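You operate a simulated robot arm through the tools that you are given. There is no shell and no other tool.

You are at the controls of a simulated robot arm. One attempt, no reset.

## Task
Replace the peeling label on lidded carton 72 with a new one.
Fine: use the teal pad; the old label goes on the yellow sheet, the new one square in the frame; put the pad back; the carton stays where it is. Set down upright: teal pad.

It is judged by the outcome, as a careful person would: the job done as asked, and still so three seconds after it is handed in. It fails if anything else is knocked over, pushed out of place, dropped, spilled or broken. Flat cloth is picked up by pressing the open fingertips on it (5 to 10 N) and closing them slowly along it; thin cloth reads only 2 to 8 mm in the jaws.

## Robot
A 7-joint arm with a two-finger gripper, fixed in place. Base frame: the origin is at the foot of the arm, x ahead of it, y to its left, z up; the work surface is at about z = 0.87. Units: m, rad, N and s.
With the tool pointing down near the work surface it reaches from about 0.34 to 0.72 m from the base axis. Its first joint turns from -1.152 to 1.152 rad. Payload 2.45 kg.
The TCP is the grasp point between the finger pads, 0.026 m short of the fingertips. In the tool frame z runs along the fingers and y along their closing line. The gripper opens to 0.096 m. The gripper's body begins 0.069 m behind the TCP.
Orientation is that of the tool frame in the base frame, as a unit quaternion [w, x, y, z]. With the fingers straight down and closing along the base's y, the tool's x points along the base's -x, its y along +y and its z along -z.

## Interface
- The arm moves only by the tool nudge_tool. Its argument "steps" is one flat list of numbers, 7 for each row, row after row: the shift along the base's x, y, z in mm, then the turn, a rotation vector about the base's x, y, z in rad, then the finger opening in mm, from 0 to 96. In form: [tx, ty, tz, ax, ay, az, hand, tx, ty, tz, ax, ay, az, hand, ...]. A call has 1 to 20 rows; each row shifts and turns the commanded pose from where the row before left it. Each row takes 0.2 s and may step no farther than 0.05 m and 0.15 rad from the row before; otherwise, or with a gripper value out of range, the whole call is refused. Where a pose cannot be reached the arm comes as near as it can. A force on the tool above 40 N (or 10 N above the force at the start of the call, whichever is more), or a blocked arm, ends the call early, and 0.2 s more pass. Each finger halts on what it meets, pressing with about 27 N; the grip force reading is that of the motor and also rises with nothing between the fingers. The clock runs only during rows and for 0.2 s after the last one: add rows that do not move to give the fingers time. It gives the time, the measured TCP pose, the force on the tool (base axes), the opening and the grip force at its end, in the units of the frame above (readings bear some noise), with the torque about the TCP (base axes, N m) and any sound that the robot's microphone picked up.
- Cameras (640 x 400 px; columns grow to the right, rows downward): "scene" is fixed at [0.1664, -0.3972, 1.415]; the picture's right is [0.75, -0.66, 0.00], its down [-0.44, -0.50, -0.75] and it looks along [0.50, 0.56, -0.66] (base axes); focal length 214 px, centre (320, 200). "wrist" rides on the gripper at [0.082, 0.003, -0.098] in the tool frame; the picture's right is [-0.04, 1.00, 0.00], its down [-0.73, -0.03, -0.68] and it looks along [-0.68, -0.03, 0.73] (tool axes); focal length 256 px, centre (320, 200). There is no depth. A picture from a camera that has moved, and an enlarged one, comes with that camera's place and axes in the base frame and with its lens.
- grab_frame(camera): a new picture of that camera. It takes no simulated time.
- zoom(camera, box): a new picture of the part [left, top, right, bottom] of that camera's present view, enlarged. It takes no simulated time.
- sign_off(): hands the job in; it is judged then, once.

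Nothing tells you positions but the pictures and the camera data. Unless the task says otherwise, let go and move clear before handing in.

The tools are called after "Call:" as name(argument=value, ...) on one line, values as JSON. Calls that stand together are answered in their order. nudge_tool: Moves the arm, as the interface text tells. Its arguments: {"type":"object","properties":{"steps":{"type":"array","items":{"type":"number"}}},"required":["steps"]} The other tools are called the same way: grab_frame (camera) takes a picture; zoom (camera, box) takes an enlarged picture of a part of a camera's view; sign_off () hands the job in.

At the start:

```text
time: 0.0
tcp_pos: [0.4577, -0.0269, 1.1844]
ee_rot: [0.0, 0.0, 1.0, 0.0]
wrist_force: [-0.2, 0.5, -0.1]
ft_torque: [-0.03, 0.0, 0.0]
grip_width: 0.0962
gripper_force: 0.1
```

scene: 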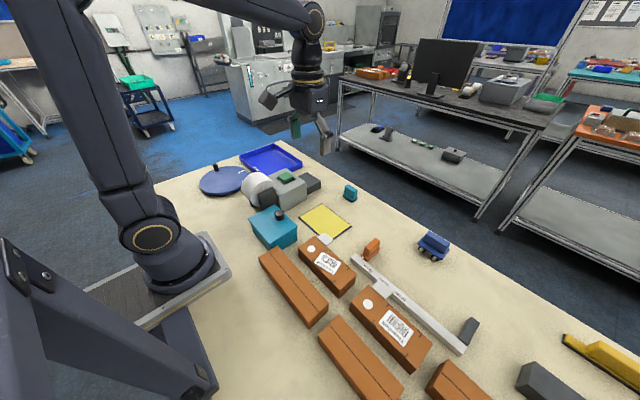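
wrist: 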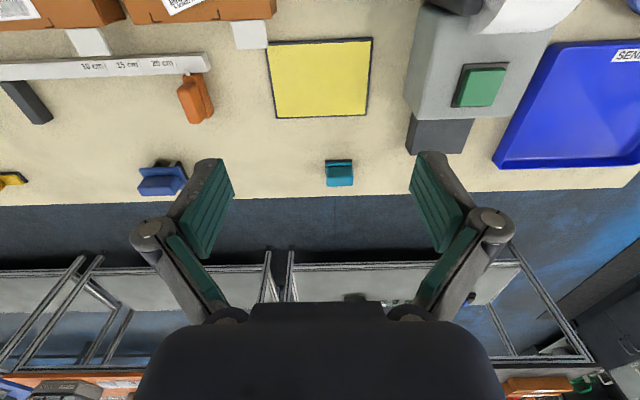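

I see a bench with brown cartons, a ruler, a yellow sheet, a printer-like grey device with a green button, a teal box and a small teal pad, plus other items. I'll look closer before moving.

Call:
zoom(camera="scene", box=[240, 220, 440, 345])

Call:
zoom(camera="scene", box=[190, 130, 370, 250])

Call:
zoom(camera="scene", box=[300, 280, 500, 400])

Call:
zoom(camera="wrist", box=[0, 0, 320, 200])

Call:
zoom(camera="wrist", box=[320, 0, 640, 200])

```text
3.20 times, centred on (340, 282) of scene
camera zoom: at [0.1664, -0.3972, 1.415], right [0.75, -0.66, 0.0], down [-0.44, -0.5, -0.75], along [0.5, 0.56, -0.66], focal length 686 px, centre (256, -64)
```

zoom: 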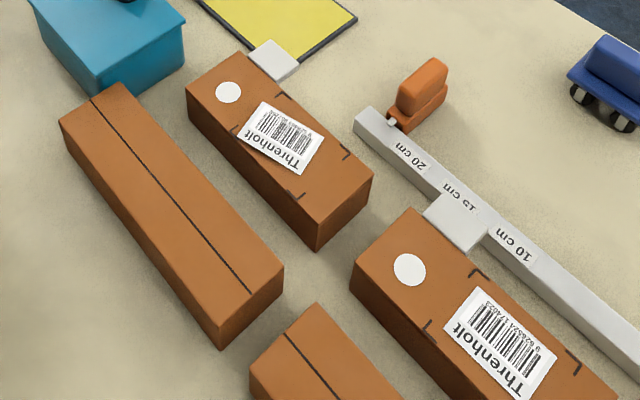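

```text
3.33 times, centred on (280, 190) of scene
camera zoom: at [0.1664, -0.3972, 1.415], right [0.75, -0.66, 0.0], down [-0.44, -0.5, -0.75], along [0.5, 0.56, -0.66], focal length 715 px, centre (453, 233)
```

zoom: 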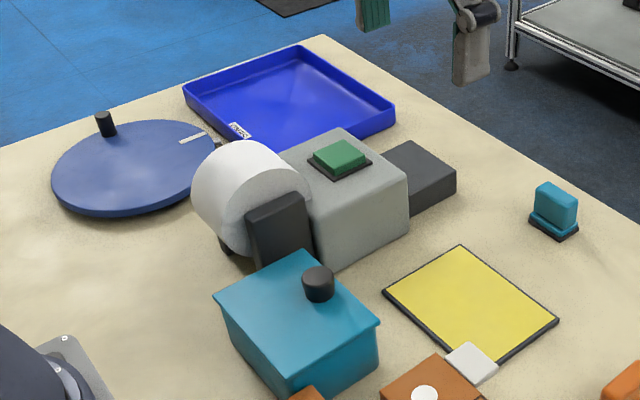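

```text
3.20 times, centred on (400, 340) of scene
camera zoom: at [0.1664, -0.3972, 1.415], right [0.75, -0.66, 0.0], down [-0.44, -0.5, -0.75], along [0.5, 0.56, -0.66], focal length 686 px, centre (64, -248)
```

zoom: 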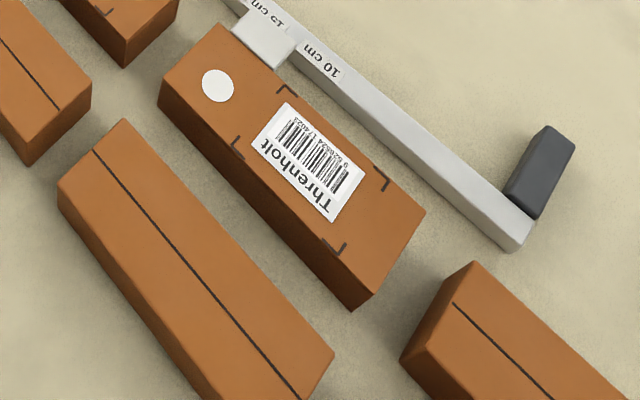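

```text
2.00 times, centred on (160, 100) of wrist
camera zoom: at [0.377, -0.0244, 1.2834], right [0.04, 1.0, 0.0], down [0.73, -0.03, 0.68], along [0.68, -0.03, -0.73], focal length 512 px, centre (640, 400)
```

zoom: 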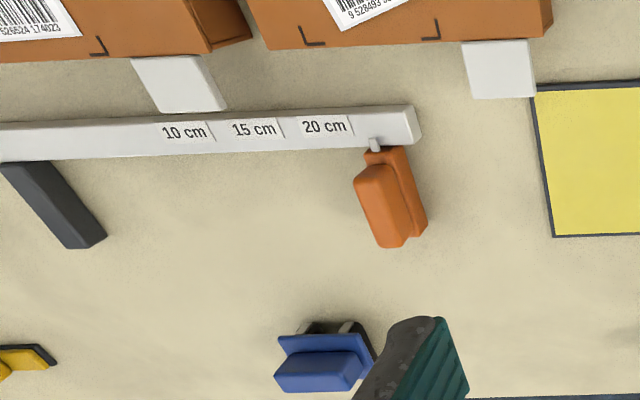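

```text
2.00 times, centred on (480, 100) of wrist
camera zoom: at [0.377, -0.0244, 1.2834], right [0.04, 1.0, 0.0], down [0.73, -0.03, 0.68], along [0.68, -0.03, -0.73], focal length 512 px, centre (0, 400)
```

zoom: 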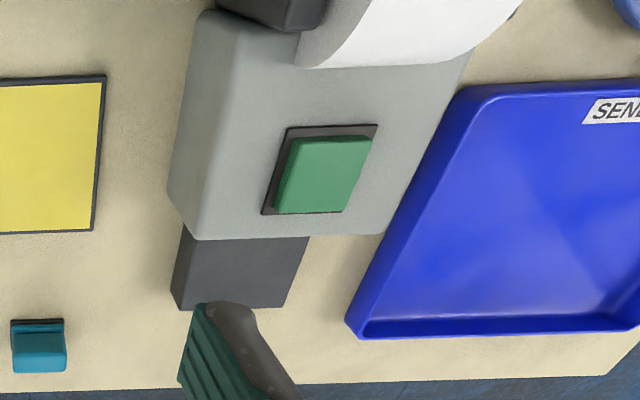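

The labelled cartons lie along y at about x 0.38, the pad stands near (0.67, 0.0). I turn the tool so the wrist camera looks along -y over the cartons to read them.

Call:
nudge_tool(steps=[0, 0, 0, 0, 0, -0.1428, 96, 0, 0, 0, 0, 0, -0.1428, 96, 0, 0, 0, 0, 0, -0.1428, 96, 0, 0, 0, 0, 0, -0.1428, 96, 0, 0, 0, 0, 0, -0.1428, 96, 0, 0, 0, 0, 0, -0.1428, 96, 0, 0, 0, 0, 0, -0.1428, 96, 0, 0, 0, 0, 0, -0.1428, 96, 0, 0, 0, 0, 0, -0.1428, 96, 0, 0, 0, 0, 0, -0.1428, 96, 0, 0, 0, 0, 0, -0.1428, 96, 0, 0, 0, 0, 0, 0, 96])

Call:
grab_frame(camera="wrist")

Call:
grab_frame(camera="scene")

```text
time: 2.6
tcp_pos: [0.4595, -0.028, 1.1844]
ee_rot: [0.0, 0.708, 0.707, 0.0]
wrist_force: [0.5, 0.0, -0.1]
ft_torque: [0.02, -0.01, -0.01]
grip_width: 0.0958
gripper_force: 0.1
```

```text
taken
camera wrist: at [0.4621, 0.054, 1.2835], right [1.0, -0.04, 0.0], down [-0.03, -0.73, 0.68], along [-0.03, -0.68, -0.73], focal length 256 px, centre (320, 200)
```

wrist: 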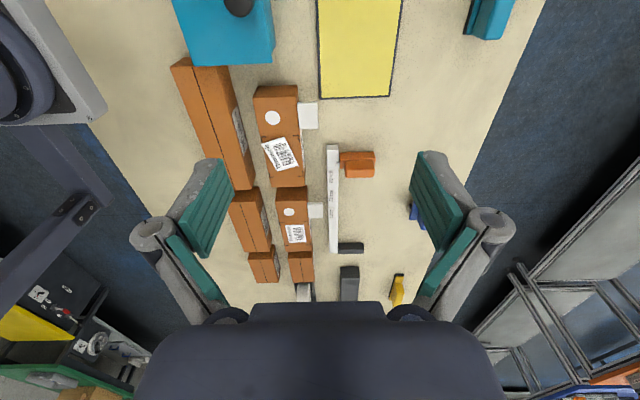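

```text
taken
```

scene: 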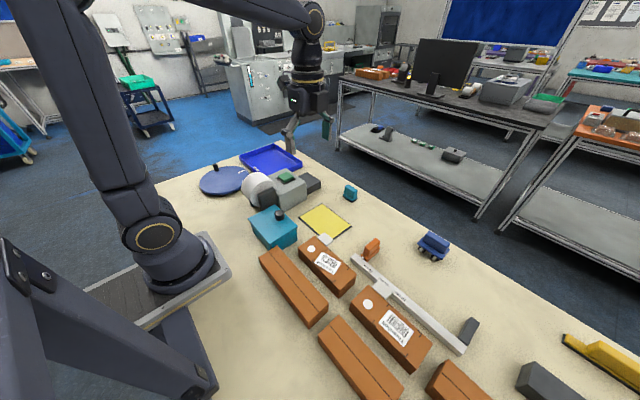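

Call:
zoom(camera="wrist", box=[150, 50, 350, 200])

Call:
zoom(camera="wrist", box=[220, 170, 420, 310])

Call:
zoom(camera="wrist", box=[250, 80, 330, 200])

```text
2.67 times, centred on (250, 125) of wrist
camera zoom: at [0.4621, 0.054, 1.2835], right [1.0, -0.04, 0.0], down [-0.03, -0.73, 0.68], along [-0.03, -0.68, -0.73], focal length 683 px, centre (507, 400)
```

zoom: 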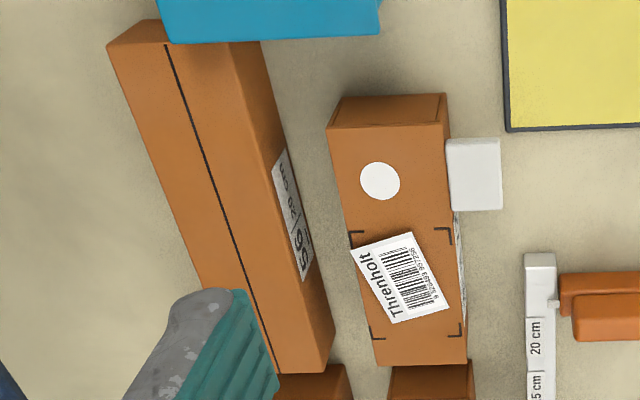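

```text
2.86 times, centred on (320, 240) of wrist
camera zoom: at [0.4621, 0.054, 1.2835], right [1.0, -0.04, 0.0], down [-0.03, -0.73, 0.68], along [-0.03, -0.68, -0.73], focal length 731 px, centre (320, 86)
```

zoom: 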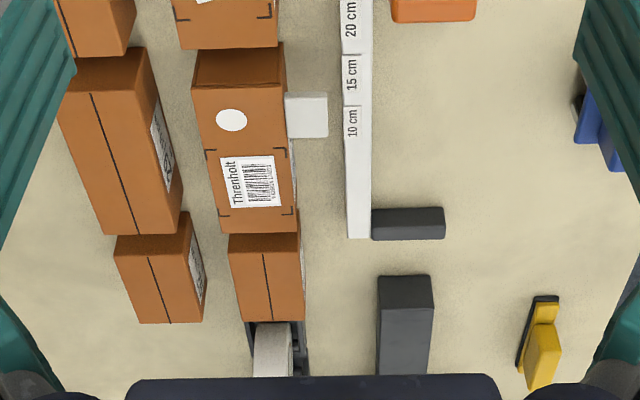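

```text
3.33 times, centred on (290, 140) of wrist
camera zoom: at [0.4621, 0.054, 1.2835], right [1.0, -0.04, 0.0], down [-0.03, -0.73, 0.68], along [-0.03, -0.68, -0.73], focal length 853 px, centre (420, 400)
```

zoom: 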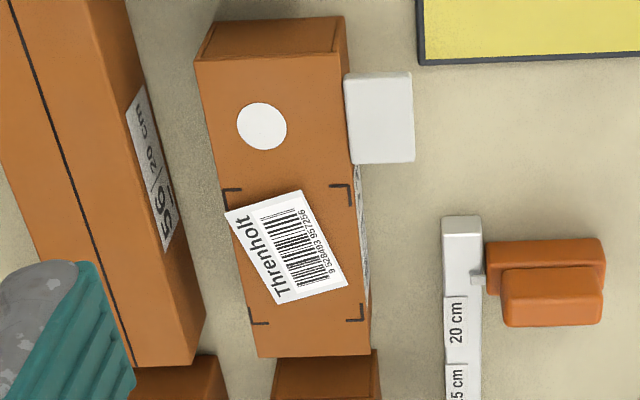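

Carton numbers seem to be on their +x faces. I'll turn the camera further to look toward -x and read them.

Call:
nudge_tool(steps=[10, -10, -5, 0, 0, -0.1428, 96, 10, -10, -5, 0, 0, -0.1428, 96, 10, -10, -5, 0, 0, -0.1428, 96, 10, -10, -5, 0, 0, -0.1428, 96, 10, -10, -5, 0, 0, -0.1428, 96, 10, -10, -5, 0, 0, -0.1428, 96, 10, -10, -5, 0, 0, -0.1428, 96, 10, -10, -5, 0, 0, -0.1428, 96, 10, -10, -5, 0, 0, -0.1428, 96, 10, -10, -5, 0, 0, -0.1428, 96, 10, -10, -5, 0, 0, -0.1428, 96, 0, -40, 0, 0, 0, 0, 96, 0, -40, 0, 0, 0, 0, 96, 0, 0, 0, 0, 0, 0, 96])

Call:
grab_frame(camera="wrist")

Call:
grab_frame(camera="scene")

```text
time: 5.6
tcp_pos: [0.5696, -0.2169, 1.1296]
ee_rot: [0.0, 1.0, 0.001, 0.001]
wrist_force: [-0.2, 0.2, -0.7]
ft_torque: [0.01, -0.01, 0.01]
grip_width: 0.096
gripper_force: 0.0
```

```text
taken
camera wrist: at [0.6511, -0.2213, 1.2288], right [-0.04, -1.0, 0.0], down [-0.73, 0.03, 0.68], along [-0.68, 0.03, -0.73], focal length 256 px, centre (320, 200)
```

wrist: 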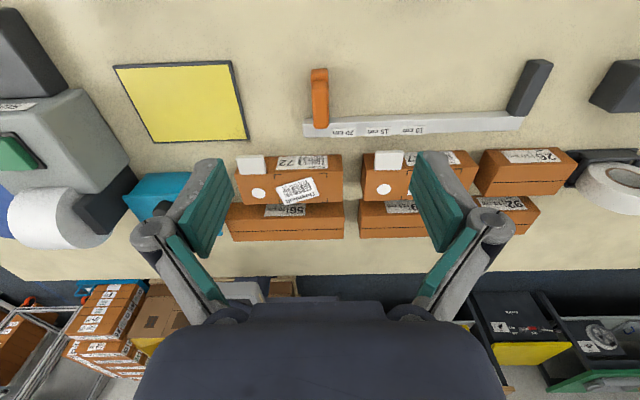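

```text
taken
```

scene: 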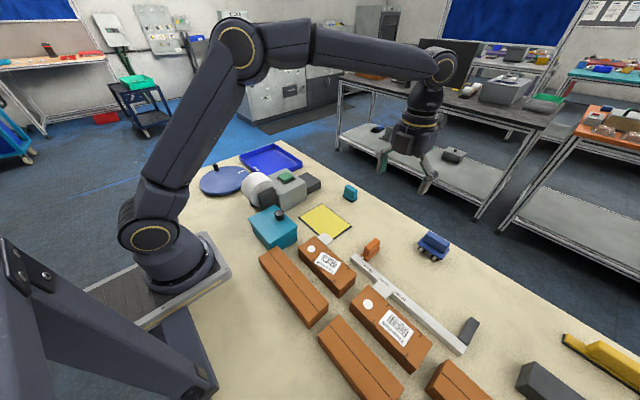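

Call:
zoom(camera="wrist", box=[225, 140, 355, 220])

Call:
zoom(camera="wrist", box=[350, 130, 490, 220])

Call:
zoom(camera="wrist", box=[0, 60, 220, 240])

```text
4.92 times, centred on (290, 180) of wrist
camera zoom: at [0.6511, -0.2213, 1.2288], right [-0.04, -1.0, 0.0], down [-0.73, 0.03, 0.68], along [-0.68, 0.03, -0.73], focal length 1260 px, centre (468, 298)
```

zoom: 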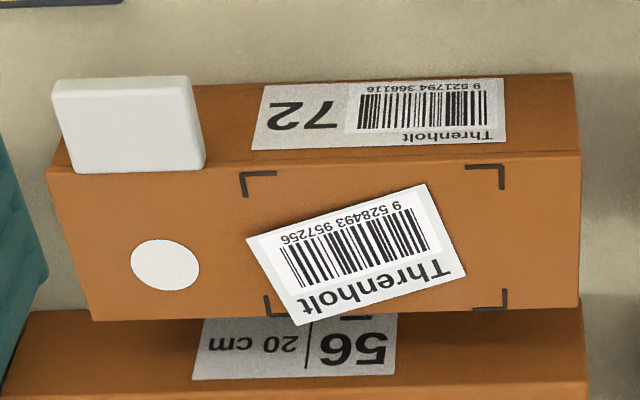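

```text
4.44 times, centred on (420, 175) of wrist
camera zoom: at [0.6511, -0.2213, 1.2288], right [-0.04, -1.0, 0.0], down [-0.73, 0.03, 0.68], along [-0.68, 0.03, -0.73], focal length 1138 px, centre (-124, 311)
```

zoom: 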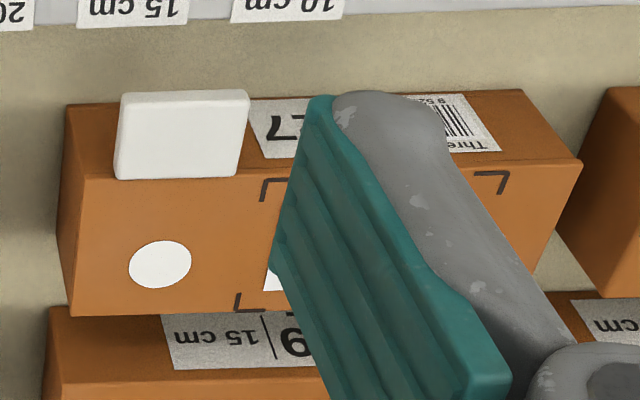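

```text
2.22 times, centred on (110, 150) of wrist
camera zoom: at [0.6511, -0.2213, 1.2288], right [-0.04, -1.0, 0.0], down [-0.73, 0.03, 0.68], along [-0.68, 0.03, -0.73], focal length 569 px, centre (787, 311)
```

zoom: 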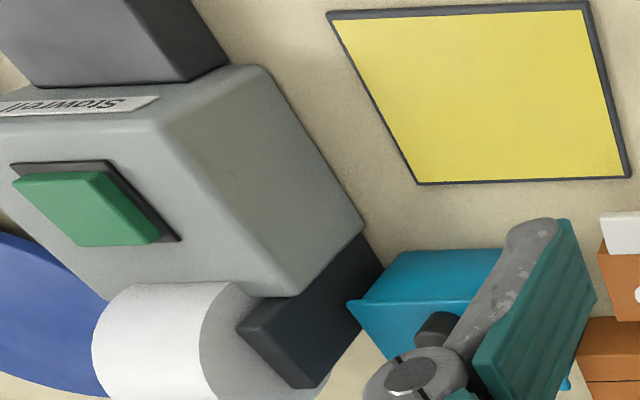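

Carton 72 is the one near the yellow sheet, its crooked label about 62×41 mm centred near (0.378, -0.172), on a top at z≈0.914. I'll move the camera closer to see which corner is lifting.

Call:
nudge_tool(steps=[-20, 8, -22, 0, 0, 0, 96, -20, 8, -22, 0, 0, 0, 96, -20, 8, -22, 0, 0, 0, 96, -20, 8, -22, 0, 0, 0, 96, -20, 8, -22, 0, 0, 0, 96, 0, 0, 0, 0, 0, 0, 96])

Call:
grab_frame(camera="wrist")

Call:
zoom(camera="wrist", box=[220, 120, 420, 245])

```text
time: 7.0
tcp_pos: [0.4683, -0.1777, 1.0172]
ee_rot: [0.0, 1.0, 0.001, 0.0]
wrist_force: [-0.4, 0.8, 0.4]
ft_torque: [-0.01, 0.0, -0.03]
grip_width: 0.0961
gripper_force: 0.0
```

```text
taken
camera wrist: at [0.5498, -0.1812, 1.1174], right [-0.04, -1.0, 0.0], down [-0.73, 0.03, 0.68], along [-0.68, 0.03, -0.73], focal length 256 px, centre (320, 200)
```

wrist: 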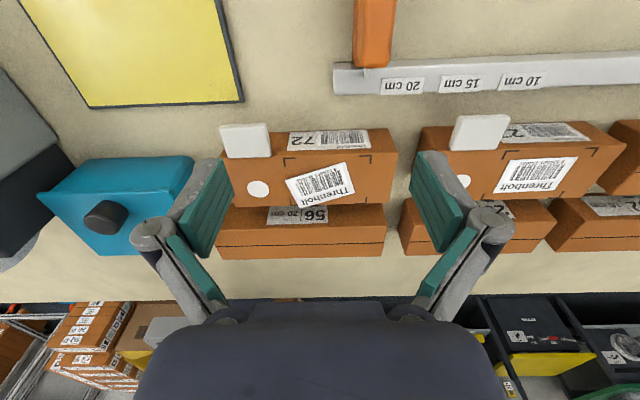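

```text
3.20 times, centred on (320, 182) of wrist
camera zoom: at [0.5498, -0.1812, 1.1174], right [-0.04, -1.0, 0.0], down [-0.73, 0.03, 0.68], along [-0.68, 0.03, -0.73], focal length 819 px, centre (320, 256)
```

zoom: 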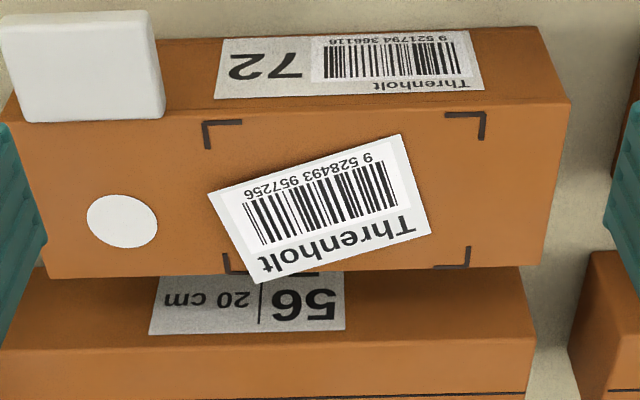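

Call:
zoom(camera="scene", box=[295, 230, 365, 300])

Call:
zoom(camera="wrist", box=[275, 150, 375, 215])

Call:
zoom(camera="wrist", box=[430, 100, 620, 220])

```text
5.71 times, centred on (330, 265) of scene
camera zoom: at [0.1664, -0.3972, 1.415], right [0.75, -0.66, 0.0], down [-0.44, -0.5, -0.75], along [0.5, 0.56, -0.66], focal length 1226 px, centre (263, -171)
```

zoom: 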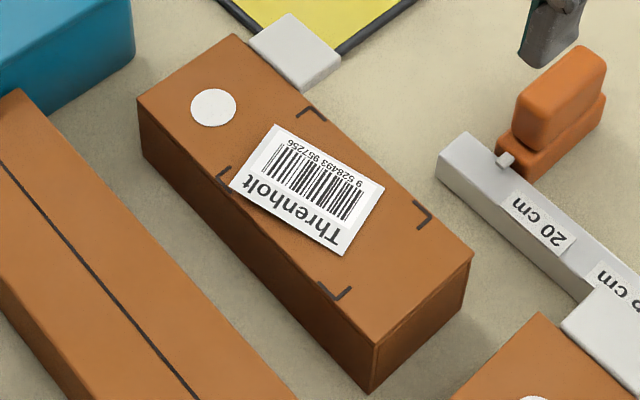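

```text
6.15 times, centred on (325, 182) of wrist
camera zoom: at [0.5498, -0.1812, 1.1174], right [-0.04, -1.0, 0.0], down [-0.73, 0.03, 0.68], along [-0.68, 0.03, -0.73], focal length 1575 px, centre (289, 308)
```

zoom: 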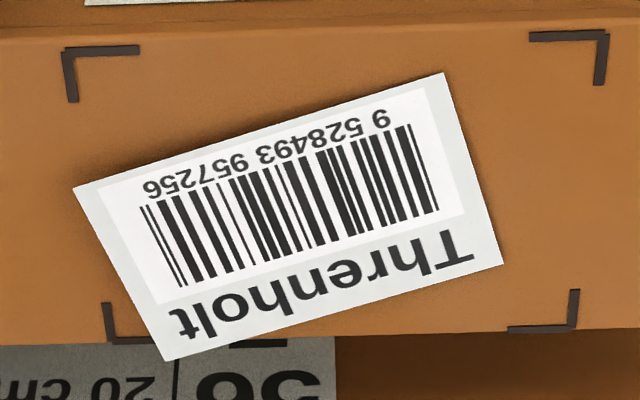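

```text
3.33 times, centred on (525, 160) of wrist
camera zoom: at [0.5498, -0.1812, 1.1174], right [-0.04, -1.0, 0.0], down [-0.73, 0.03, 0.68], along [-0.68, 0.03, -0.73], focal length 853 px, centre (-363, 333)
```

zoom: 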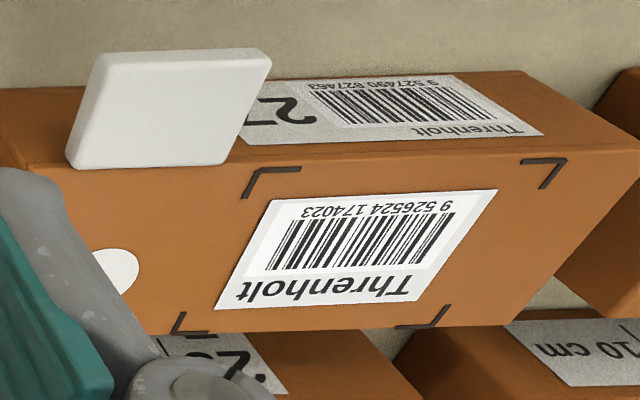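

Comparing views, the +y end of the label appears lifted a few mm. I'll tilt for a lower, grazing look to confirm.

Call:
nudge_tool(steps=[11, 2, -8, 0, 0.13, 0, 96, 11, 2, -8, 0, 0.13, 0, 96, 11, 2, -8, 0, 0.14, 0, 96, 0, 0, 0, 0, 0, 0, 96])

Call:
grab_frame(camera="wrist")

Call:
zoom(camera="wrist", box=[220, 160, 400, 280])

```text
time: 8.0
tcp_pos: [0.5016, -0.1716, 0.9933]
ee_rot: [0.001, 0.98, 0.001, -0.2]
wrist_force: [0.0, -0.1, 0.2]
ft_torque: [0.0, -0.01, 0.02]
grip_width: 0.0959
gripper_force: 0.1
```

```text
taken
camera wrist: at [0.615, -0.175, 1.0544], right [-0.04, -1.0, 0.02], down [-0.41, 0.03, 0.91], along [-0.91, 0.03, -0.41], focal length 256 px, centre (320, 200)
```

wrist: 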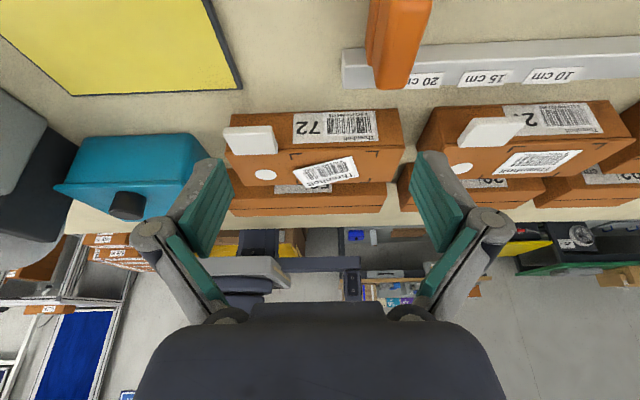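

```text
3.33 times, centred on (310, 220) of wrist
camera zoom: at [0.615, -0.175, 1.0544], right [-0.04, -1.0, 0.02], down [-0.41, 0.03, 0.91], along [-0.91, 0.03, -0.41], focal length 853 px, centre (353, 133)
```

zoom: 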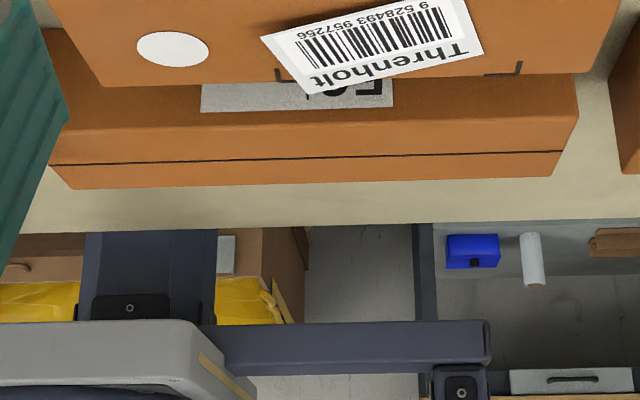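

Call:
zoom(camera="wrist", box=[270, 145, 370, 205])

Call:
zoom(camera="wrist", box=[215, 100, 415, 225])

```text
6.40 times, centred on (320, 175) of wrist
camera zoom: at [0.615, -0.175, 1.0544], right [-0.04, -1.0, 0.02], down [-0.41, 0.03, 0.91], along [-0.91, 0.03, -0.41], focal length 1638 px, centre (320, 360)
```

zoom: 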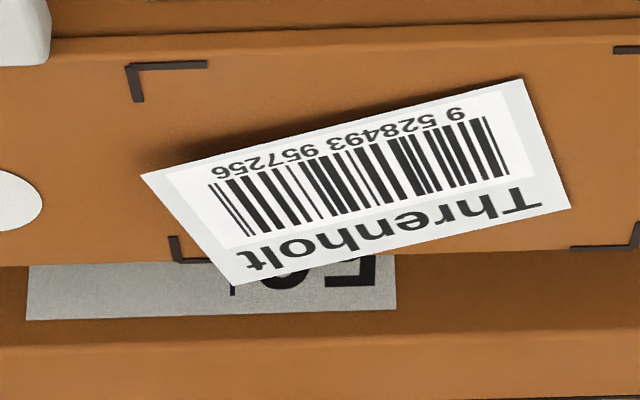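

```text
3.20 times, centred on (315, 162) of wrist
camera zoom: at [0.615, -0.175, 1.0544], right [-0.04, -1.0, 0.02], down [-0.41, 0.03, 0.91], along [-0.91, 0.03, -0.41], focal length 819 px, centre (336, 320)
```

zoom: 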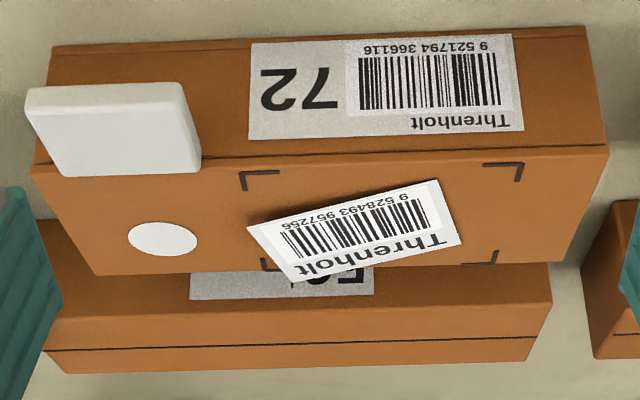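

The +y short edge of the label is lifted about 5 mm, the -y end is stuck. Next I inspect the dispenser from the front.

Call:
nudge_tool(steps=[10, 0, 30, 0, -0.13, 0, 96, 10, 10, 30, 0, -0.13, 0, 96, 20, 30, 20, 0, -0.14, 0, 96, 20, 40, 0, 0, 0, 0, 96, 20, 40, 0, 0, 0, 0, 96, 20, 40, 0, 0, 0, 0, 96, 20, 40, 0, 0, 0, 0, 96, 20, 40, 0, 0, 0, 0, 96, 20, 40, 0, 0, 0, 0, 96, 0, 20, -15, 0, 0, 0, 96, 0, 0, 0, 0, 0, 0, 96])

Call:
grab_frame(camera="wrist")

Call:
grab_frame(camera="scene")

```text
time: 10.4
tcp_pos: [0.6615, 0.1288, 1.0591]
ee_rot: [0.0, 1.0, 0.0, 0.0]
wrist_force: [0.5, -0.4, 0.3]
ft_torque: [-0.02, -0.01, 0.02]
grip_width: 0.0959
gripper_force: 0.0
```

```text
taken
camera wrist: at [0.7425, 0.1255, 1.1584], right [-0.04, -1.0, 0.0], down [-0.73, 0.03, 0.68], along [-0.68, 0.03, -0.73], focal length 256 px, centre (320, 200)
```

wrist: 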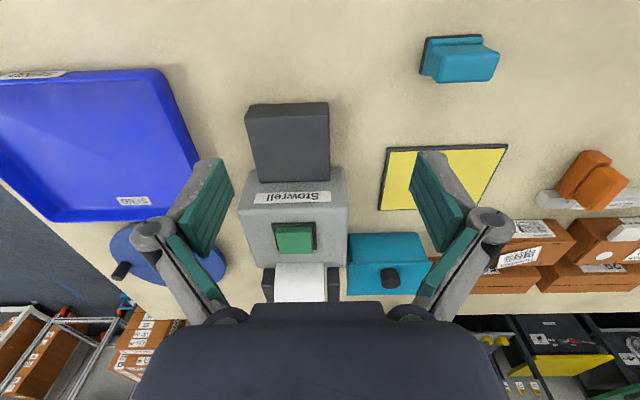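

```text
taken
```

scene: 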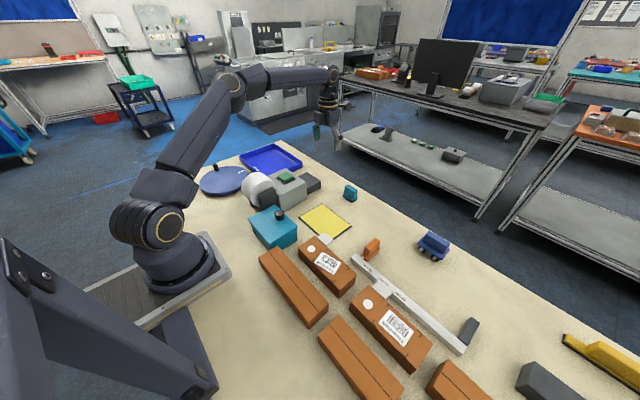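

Call:
zoom(camera="wrist", box=[230, 90, 360, 300])

Call:
zoom(camera="wrist", box=[400, 20, 520, 100])

Call:
zoom(camera="scene", box=[240, 160, 370, 220])

Call:
zoom(camera="scene", box=[330, 170, 370, 215])

```text
1.90 times, centred on (295, 195) of wrist
camera zoom: at [0.7425, 0.1255, 1.1584], right [-0.04, -1.0, 0.0], down [-0.73, 0.03, 0.68], along [-0.68, 0.03, -0.73], focal length 488 px, centre (368, 210)
```

zoom: 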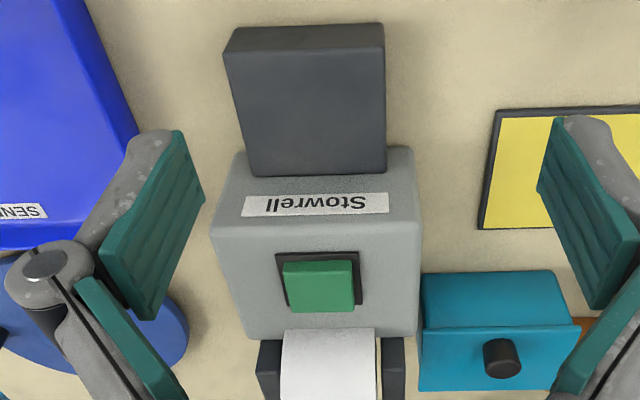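

```text
5.00 times, centred on (460, 60) of wrist
camera zoom: at [0.7425, 0.1255, 1.1584], right [-0.04, -1.0, 0.0], down [-0.73, 0.03, 0.68], along [-0.68, 0.03, -0.73], focal length 1280 px, centre (-380, 900)
```

zoom: 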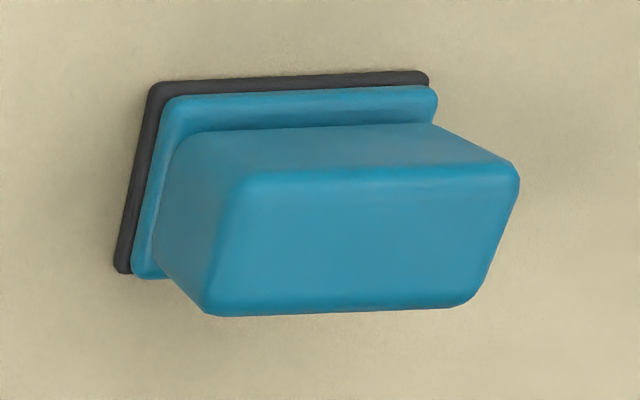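

```text
4.92 times, centred on (305, 190) of scene
camera zoom: at [0.1665, -0.3972, 1.415], right [0.75, -0.66, 0.0], down [-0.44, -0.5, -0.75], along [0.5, 0.56, -0.66], focal length 1056 px, centre (394, 249)
```

zoom: 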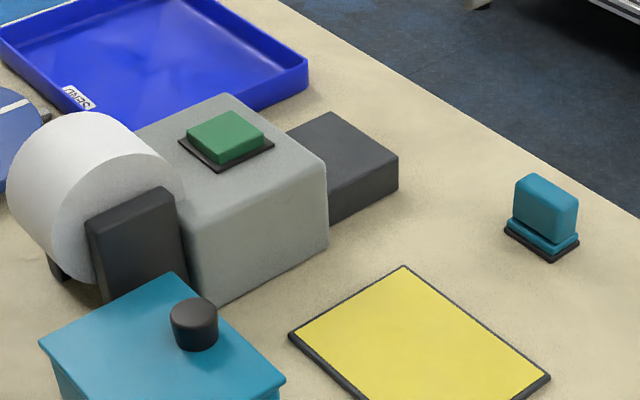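

```text
8.89 times, centred on (350, 192) of scene
camera zoom: at [0.1665, -0.3972, 1.415], right [0.75, -0.66, 0.0], down [-0.44, -0.5, -0.75], along [0.5, 0.56, -0.66], focal length 1906 px, centre (53, 267)
```

zoom: 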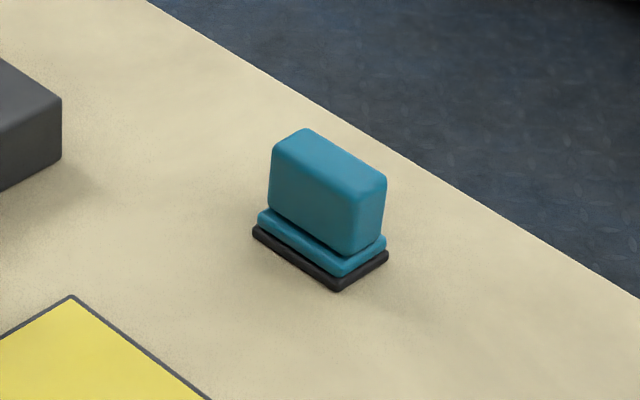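

The dispenser has a green button on top and a dark output ledge. The pad has a 33×52 mm base near (0.677, 0.0). First the old label: I move above its lifted end with the jaws aligned across its short side.

Call:
nudge_tool(steps=[-20, -20.4, 0, 0, 0, 0.1412, 96, -20, -20.4, 0, 0, 0, 0.1412, 96, -20, -20.4, 0, 0, 0, 0.1412, 96, -20, -20.4, 0, 0, 0, 0.1412, 96, -20, -20.4, 0, 0, 0, 0.1412, 96, -20, -20.4, 0, 0, 0, 0.1412, 96, -20, -20.4, 0, 0, 0, 0.1412, 80, -20, -20.4, 0, 0, 0, 0.1412, 70, -20, -20.4, 0, 0, 0, 0.1412, 60, -20, -20.4, 0, 0, 0, 0.1412, 60, -20, -20.4, 0, 0, 0, 0.1412, 60, -20, -20.4, 0, 0, 0, 0.1412, 60, -20, -20.4, 0, 0, 0, 0.1412, 60, -20, -20.4, -30, 0, 0, 0, 60, 0, 0, -20, 0, 0, 0, 60, 0, 0, 0, 0, 0, 0, 60])

Call:
grab_frame(camera="wrist")

Call:
grab_frame(camera="scene")

```text
time: 13.8
tcp_pos: [0.3807, -0.1577, 1.0096]
ee_rot: [0.0, 0.606, 0.795, 0.0]
wrist_force: [-0.2, 0.6, 0.9]
ft_torque: [0.0, 0.02, 0.01]
grip_width: 0.0598
gripper_force: 0.1
```

```text
taken
camera wrist: at [0.3631, -0.0782, 1.1093], right [0.97, 0.23, 0.0], down [0.17, -0.72, 0.68], along [0.15, -0.66, -0.73], focal length 256 px, centre (320, 200)
```

wrist: 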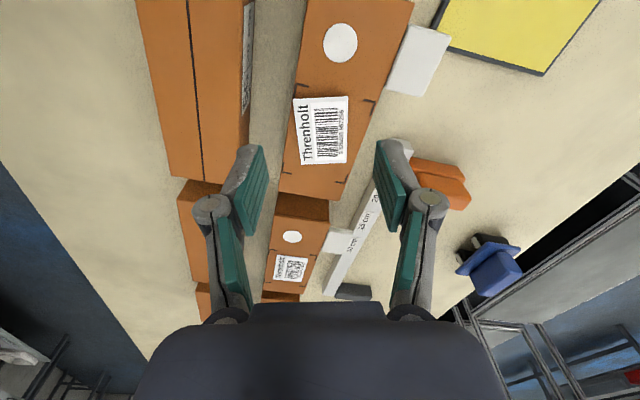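

```text
taken
```

scene: 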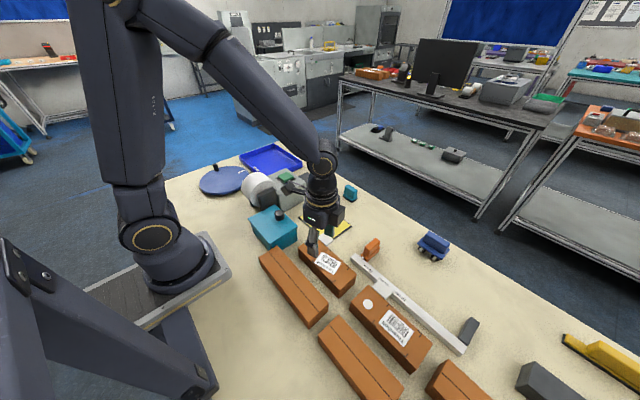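

Call:
zoom(camera="wrist", box=[250, 70, 410, 170])

Call:
zoom(camera="scene", box=[285, 200, 365, 300])

```text
4.00 times, centred on (330, 120) of wrist
camera zoom: at [0.3631, -0.0782, 1.1093], right [0.97, 0.23, 0.0], down [0.17, -0.72, 0.68], along [0.15, -0.66, -0.73], focal length 1024 px, centre (280, 520)
```

zoom: 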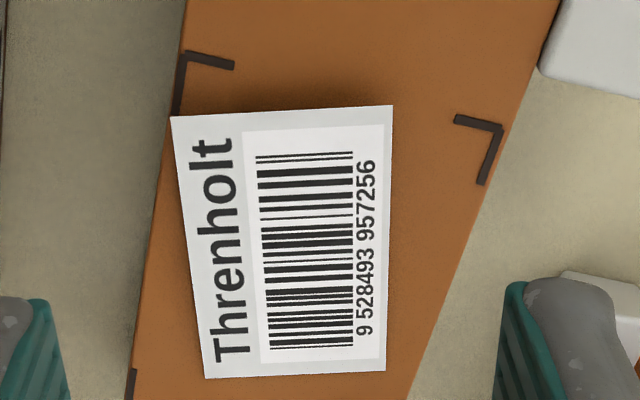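

```text
4.00 times, centred on (325, 250) of scene
camera zoom: at [0.1664, -0.3972, 1.415], right [0.75, -0.66, 0.0], down [-0.44, -0.5, -0.75], along [0.5, 0.56, -0.66], focal length 858 px, centre (300, 0)
```

zoom: 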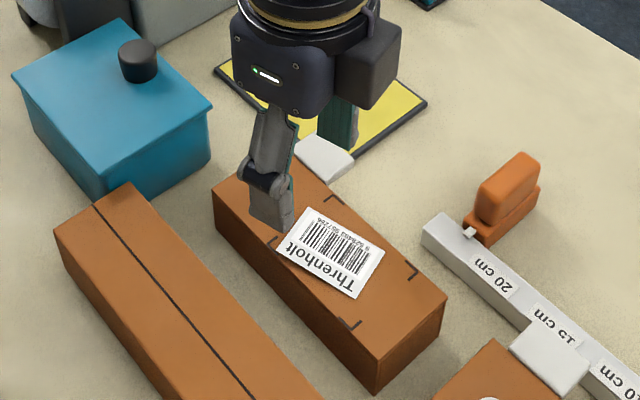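

The jaw line matches the label's short side. I centre 16 mm in from the lifted edge, jaws straddling it, and descend to just above the carton top.

Call:
nudge_tool(steps=[2.2, -4.1, -10, 0, 0, 0, 52, 0, 0, -20, 0, 0, 0, 52, 0, 0, -15, 0, 0, 0, 52, 0, 0, -10, 0, 0, 0, 52, 0, 0, 0, 0, 0, 0, 52])

Call:
grab_frame(camera="wrist")

Call:
zoom(camera="wrist", box=[240, 90, 400, 190])

Call:
zoom(camera="scene", box=[285, 200, 365, 300])

```text
time: 15.0
tcp_pos: [0.3834, -0.1609, 0.9546]
ee_rot: [0.0, 0.607, 0.795, 0.0]
wrist_force: [0.7, 0.2, 0.0]
ft_torque: [-0.02, 0.03, 0.02]
grip_width: 0.052
gripper_force: 0.0
```

```text
taken
camera wrist: at [0.3653, -0.082, 1.0542], right [0.97, 0.22, 0.0], down [0.16, -0.72, 0.68], along [0.15, -0.66, -0.73], focal length 256 px, centre (320, 200)
```

wrist: 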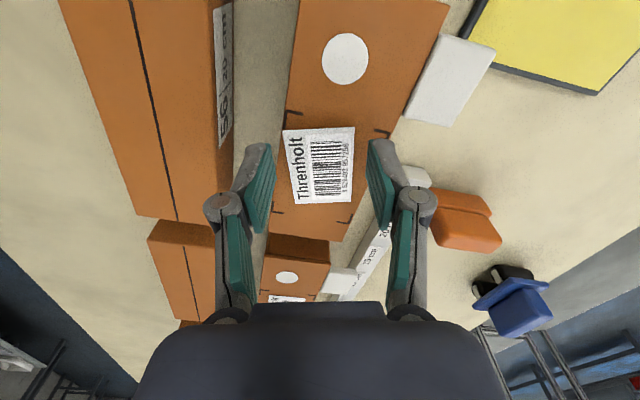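

```text
4.00 times, centred on (320, 140) of wrist
camera zoom: at [0.3653, -0.082, 1.0542], right [0.97, 0.22, 0.0], down [0.16, -0.72, 0.68], along [0.15, -0.66, -0.73], focal length 1024 px, centre (320, 440)
```

zoom: 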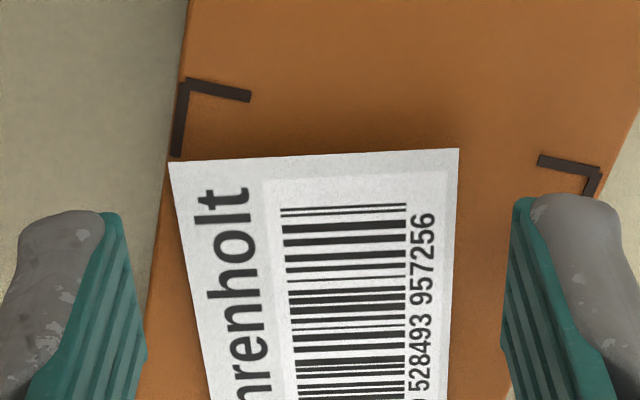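

```text
4.00 times, centred on (325, 250) of scene
camera zoom: at [0.1664, -0.3972, 1.415], right [0.75, -0.66, 0.0], down [-0.44, -0.5, -0.75], along [0.5, 0.56, -0.66], focal length 858 px, centre (300, 0)
```

zoom: 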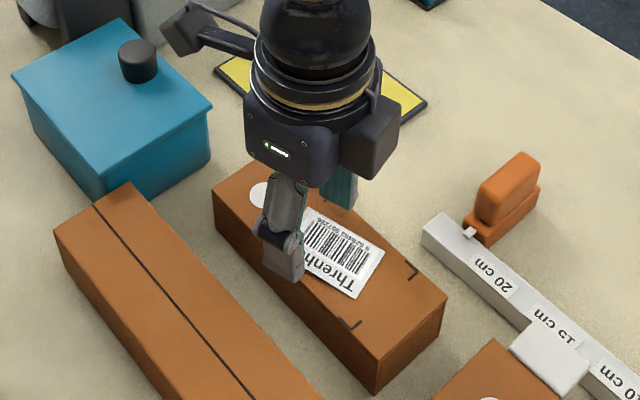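

The jaws straddle the lifted end. I descend in small steps to find the carton top by touch.

Call:
nudge_tool(steps=[0, 0, -2, 0, 0, 0, 52, 0, 0, -2, 0, 0, 0, 52, 0, 0, -1, 0, 0, 0, 52, 0, 0, 0, 0, 0, 0, 52])

```text
time: 16.0
tcp_pos: [0.3831, -0.1607, 0.9494]
ee_rot: [0.0, 0.607, 0.795, 0.0]
wrist_force: [-0.4, 1.1, 0.6]
ft_torque: [0.0, 0.01, 0.02]
grip_width: 0.0517
gripper_force: 0.1
```

Call:
nudge_tool(steps=[0, 0, -1, 0, 0, 0, 52, 0, 0, 0, 0, 0, 0, 52])

Call:
nudge_tool(steps=[0, 0, -1, 0, 0, 0, 52, 0, 0, 0, 0, 0, 0, 52])

```text
time: 16.6
tcp_pos: [0.384, -0.1613, 0.9492]
ee_rot: [0.0, 0.607, 0.795, 0.0]
wrist_force: [-0.3, 0.2, -1.0]
ft_torque: [0.0, -0.02, 0.01]
grip_width: 0.052
gripper_force: 0.0
```

```text
time: 17.2
tcp_pos: [0.3831, -0.1618, 0.9487]
ee_rot: [0.0, 0.607, 0.795, 0.0]
wrist_force: [0.0, 0.4, -0.1]
ft_torque: [-0.01, 0.02, 0.0]
grip_width: 0.0521
gripper_force: 0.2
```

Call:
nudge_tool(steps=[0, 0, -1, 0, 0, 0, 52, 0, 0, 0, 0, 0, 0, 52])

Call:
nudge_tool(steps=[0, 0, -1, 0, 0, 0, 52, 0, 0, 0, 0, 0, 0, 52])

```text
time: 17.8
tcp_pos: [0.3821, -0.1619, 0.9472]
ee_rot: [0.0, 0.607, 0.795, 0.001]
wrist_force: [-0.6, 0.5, 0.2]
ft_torque: [-0.03, 0.02, 0.01]
grip_width: 0.052
gripper_force: 0.0
```

```text
time: 18.4
tcp_pos: [0.3825, -0.1622, 0.9454]
ee_rot: [0.0, 0.607, 0.795, 0.0]
wrist_force: [-0.9, 0.3, 0.4]
ft_torque: [-0.01, -0.01, 0.01]
grip_width: 0.0521
gripper_force: 0.2
```

Call:
zoom(camera="wrist", box=[240, 90, 400, 190])

Call:
zoom(camera="scene", box=[300, 240, 360, 290])

Call:
nudge_tool(steps=[0, 0, -1, 0, 0, 0, 52, 0, 0, 0, 0, 0, 0, 52])

```text
4.00 times, centred on (320, 140) of wrist
camera zoom: at [0.3657, -0.0819, 1.0451], right [0.97, 0.22, 0.0], down [0.16, -0.72, 0.68], along [0.15, -0.66, -0.73], focal length 1024 px, centre (320, 440)
```

zoom: 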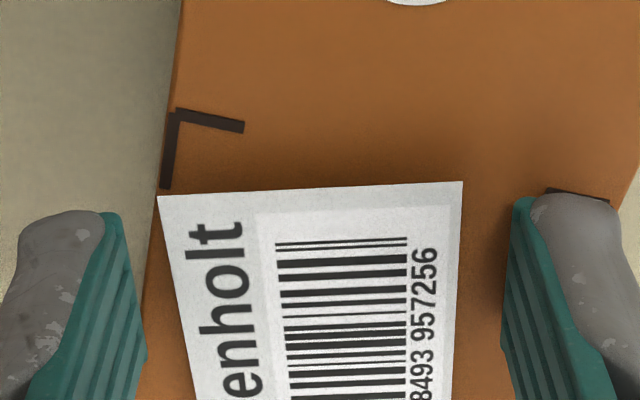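

```text
8.00 times, centred on (330, 265) of scene
camera zoom: at [0.1664, -0.3972, 1.415], right [0.75, -0.66, 0.0], down [-0.44, -0.5, -0.75], along [0.5, 0.56, -0.66], focal length 1716 px, centre (240, -320)
```

zoom: 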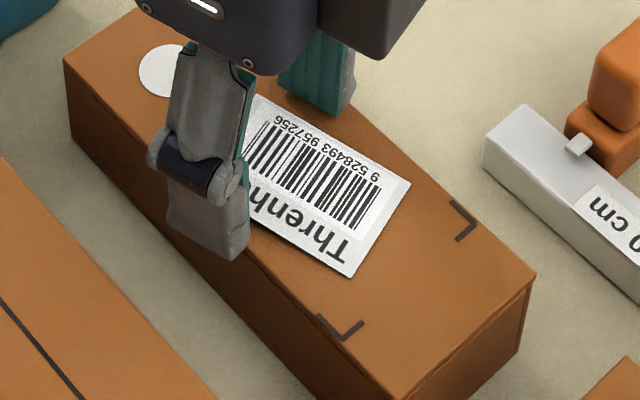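

```text
time: 19.0
tcp_pos: [0.3834, -0.1612, 0.9458]
ee_rot: [0.0, 0.607, 0.795, -0.001]
wrist_force: [0.8, -0.2, 0.5]
ft_torque: [-0.01, 0.01, -0.01]
grip_width: 0.0523
gripper_force: 0.2
```

Call:
nudge_tool(steps=[0, 0, -1, 0, 0, 0, 52, 0, 0, 0, 0, 0, 0, 52])

Call:
nudge_tool(steps=[0, 0, -1, 0, 0, 0, 52, 0, 0, 0, 0, 0, 0, 52])

```text
time: 19.6
tcp_pos: [0.3832, -0.1621, 0.9432]
ee_rot: [0.0, 0.607, 0.795, -0.001]
wrist_force: [0.2, -0.1, 0.7]
ft_torque: [0.03, 0.03, 0.03]
grip_width: 0.0518
gripper_force: 0.0
```

```text
time: 20.2
tcp_pos: [0.3824, -0.161, 0.9429]
ee_rot: [0.0, 0.607, 0.795, 0.0]
wrist_force: [0.2, 0.3, 0.8]
ft_torque: [0.01, -0.01, 0.02]
grip_width: 0.0521
gripper_force: 0.0
```

Call:
nudge_tool(steps=[0, 0, -1, 0, 0, 0, 52, 0, 0, 0, 0, 0, 0, 52])

Call:
nudge_tool(steps=[0, 0, -1, 0, 0, 0, 52, 0, 0, 0, 0, 0, 0, 52])

Call:
zoom(camera="wrist", box=[240, 90, 400, 190])

Call:
zoom(camera="scene", box=[300, 240, 360, 290])

```text
time: 20.8
tcp_pos: [0.3832, -0.1621, 0.9417]
ee_rot: [0.0, 0.607, 0.795, 0.0]
wrist_force: [-1.4, -0.8, 5.2]
ft_torque: [-0.02, 0.04, 0.01]
grip_width: 0.0524
gripper_force: 0.2
```

```text
time: 21.4
tcp_pos: [0.3835, -0.1614, 0.9416]
ee_rot: [0.001, 0.607, 0.795, 0.0]
wrist_force: [-2.0, -0.7, 19.8]
ft_torque: [-0.14, 0.13, -0.04]
grip_width: 0.0538
gripper_force: 6.9
```

```text
4.00 times, centred on (320, 140) of wrist
camera zoom: at [0.3655, -0.082, 1.0407], right [0.97, 0.22, 0.0], down [0.16, -0.71, 0.68], along [0.15, -0.66, -0.73], focal length 1024 px, centre (320, 440)
```

zoom: 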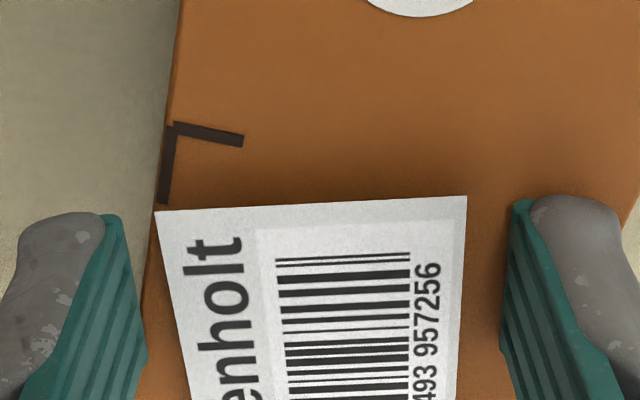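

```text
8.00 times, centred on (330, 265) of scene
camera zoom: at [0.1661, -0.3971, 1.415], right [0.75, -0.66, 0.0], down [-0.44, -0.5, -0.75], along [0.5, 0.56, -0.66], focal length 1716 px, centre (240, -320)
```

zoom: 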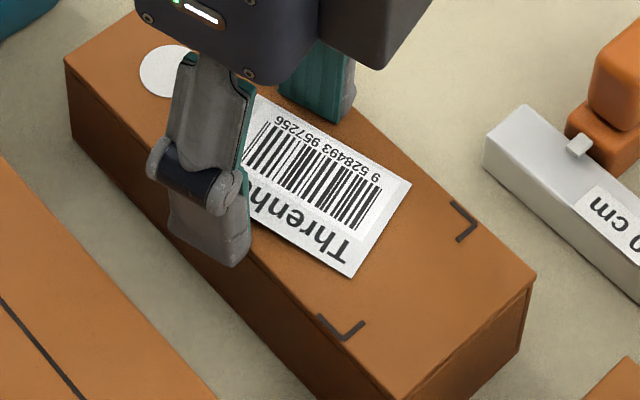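

Touch confirms the carton top (fingertip z≈0.9155). I back off about 2 mm and close slowly onto the label's long edges.

Call:
nudge_tool(steps=[0, 0, 0, 0, 0, 0, 52, 0, 0, 3, 0, 0, 0, 52, 0, 0, 0, 0, 0, 0, 50, 0, 0, 0, 0, 0, 0, 48, 0, 0, 0, 0, 0, 0, 46, 0, 0, 0, 0, 0, 0, 44, 0, 0, 0, 0, 0, 0, 44])

Call:
zoom(camera="wrist", box=[240, 90, 400, 190])

```text
time: 23.0
tcp_pos: [0.3836, -0.1622, 0.9451]
ee_rot: [0.0, 0.606, 0.795, -0.001]
wrist_force: [0.1, 0.5, -0.3]
ft_torque: [-0.03, -0.03, -0.04]
grip_width: 0.0445
gripper_force: 0.0
```

```text
4.00 times, centred on (320, 140) of wrist
camera zoom: at [0.3655, -0.0819, 1.0434], right [0.97, 0.22, 0.0], down [0.16, -0.72, 0.68], along [0.15, -0.66, -0.73], focal length 1024 px, centre (320, 440)
```

zoom: 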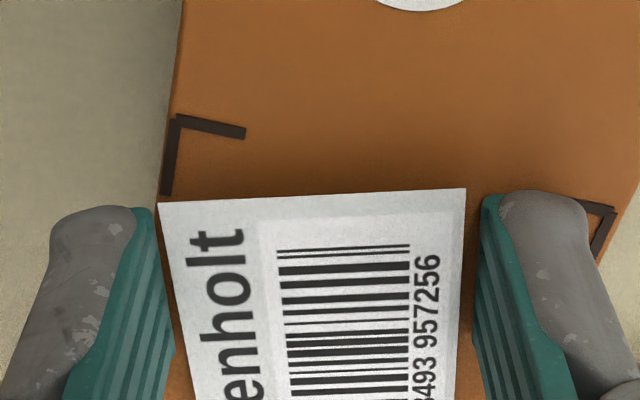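

Call:
nudge_tool(steps=[0, 0, 0, 0, 0, 0, 43, 0, 0, 0, 0, 0, 0, 42, 0, 0, 0, 0, 0, 0, 41, 0, 0, 0, 0, 0, 0, 40, 0, 0, 0, 0, 0, 0, 39, 0, 0, 0, 0, 0, 0, 39])

Call:
zoom(camera="wrist", box=[240, 90, 400, 190])

Call:
zoom(camera="scene", box=[300, 240, 360, 290])

```text
time: 24.4
tcp_pos: [0.383, -0.1618, 0.9443]
ee_rot: [0.0, 0.607, 0.795, 0.0]
wrist_force: [-0.3, 0.4, 1.3]
ft_torque: [0.01, 0.0, -0.01]
grip_width: 0.0394
gripper_force: 0.1
```

```text
4.00 times, centred on (320, 140) of wrist
camera zoom: at [0.3655, -0.0819, 1.0434], right [0.97, 0.22, 0.0], down [0.16, -0.72, 0.68], along [0.15, -0.66, -0.73], focal length 1024 px, centre (320, 440)
```

zoom: 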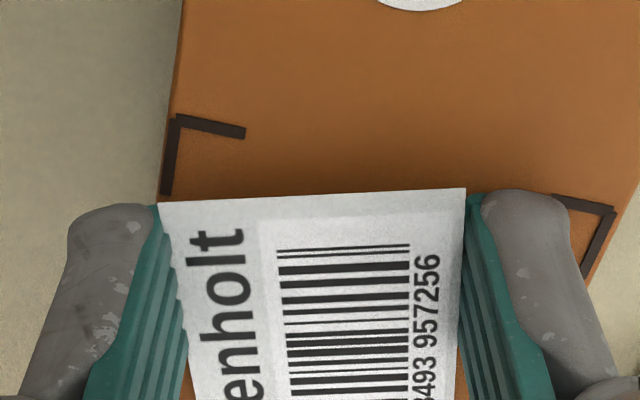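

```text
8.00 times, centred on (330, 265) of scene
camera zoom: at [0.1664, -0.3972, 1.415], right [0.75, -0.66, 0.0], down [-0.44, -0.5, -0.75], along [0.5, 0.56, -0.66], focal length 1716 px, centre (240, -320)
```

zoom: 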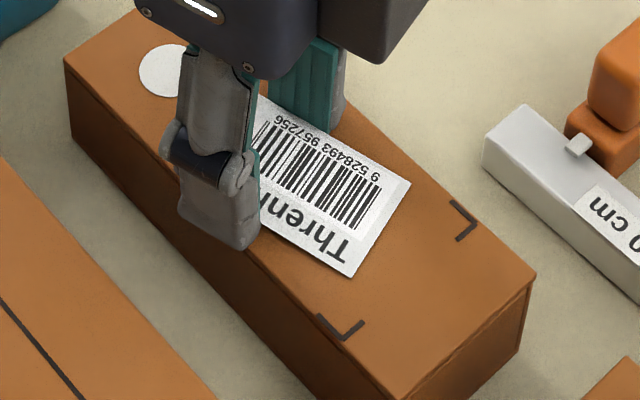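

Call:
nudge_tool(steps=[0, 0, 0, 0, 0, 0, 38, 0, 0, 0, 0, 0, 0, 37, 0, 0, 0, 0, 0, 0, 36, 0, 0, 0, 0, 0, 0, 36])

Call:
zoom(camera="wrist", box=[240, 90, 400, 190])

Call:
zoom(camera="scene", box=[300, 240, 360, 290])

```text
time: 25.4
tcp_pos: [0.3831, -0.1614, 0.9442]
ee_rot: [0.001, 0.606, 0.795, 0.001]
wrist_force: [-1.5, 0.3, 5.0]
ft_torque: [-0.03, 0.04, -0.02]
grip_width: 0.0366
gripper_force: 0.7
```

```text
4.00 times, centred on (320, 140) of wrist
camera zoom: at [0.3655, -0.0819, 1.0435], right [0.97, 0.22, 0.0], down [0.16, -0.72, 0.68], along [0.15, -0.66, -0.73], focal length 1024 px, centre (320, 440)
```

zoom: 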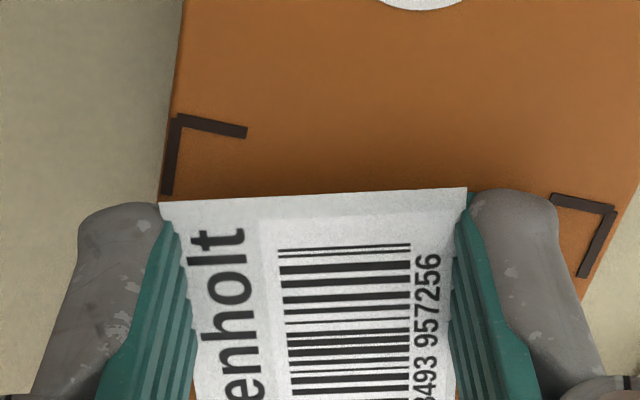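

```text
8.00 times, centred on (330, 265) of scene
camera zoom: at [0.1663, -0.3972, 1.415], right [0.75, -0.66, 0.0], down [-0.44, -0.5, -0.75], along [0.5, 0.56, -0.66], focal length 1716 px, centre (240, -320)
```

zoom: 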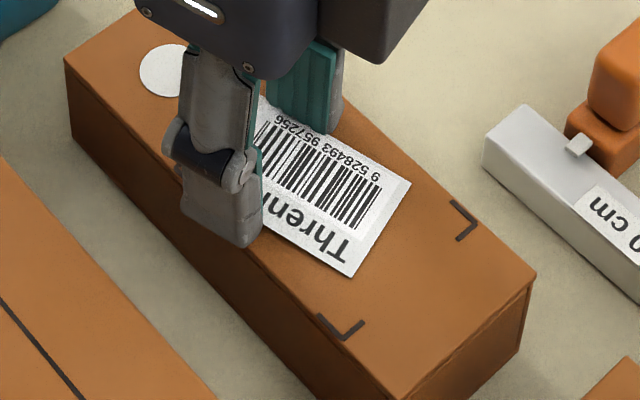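

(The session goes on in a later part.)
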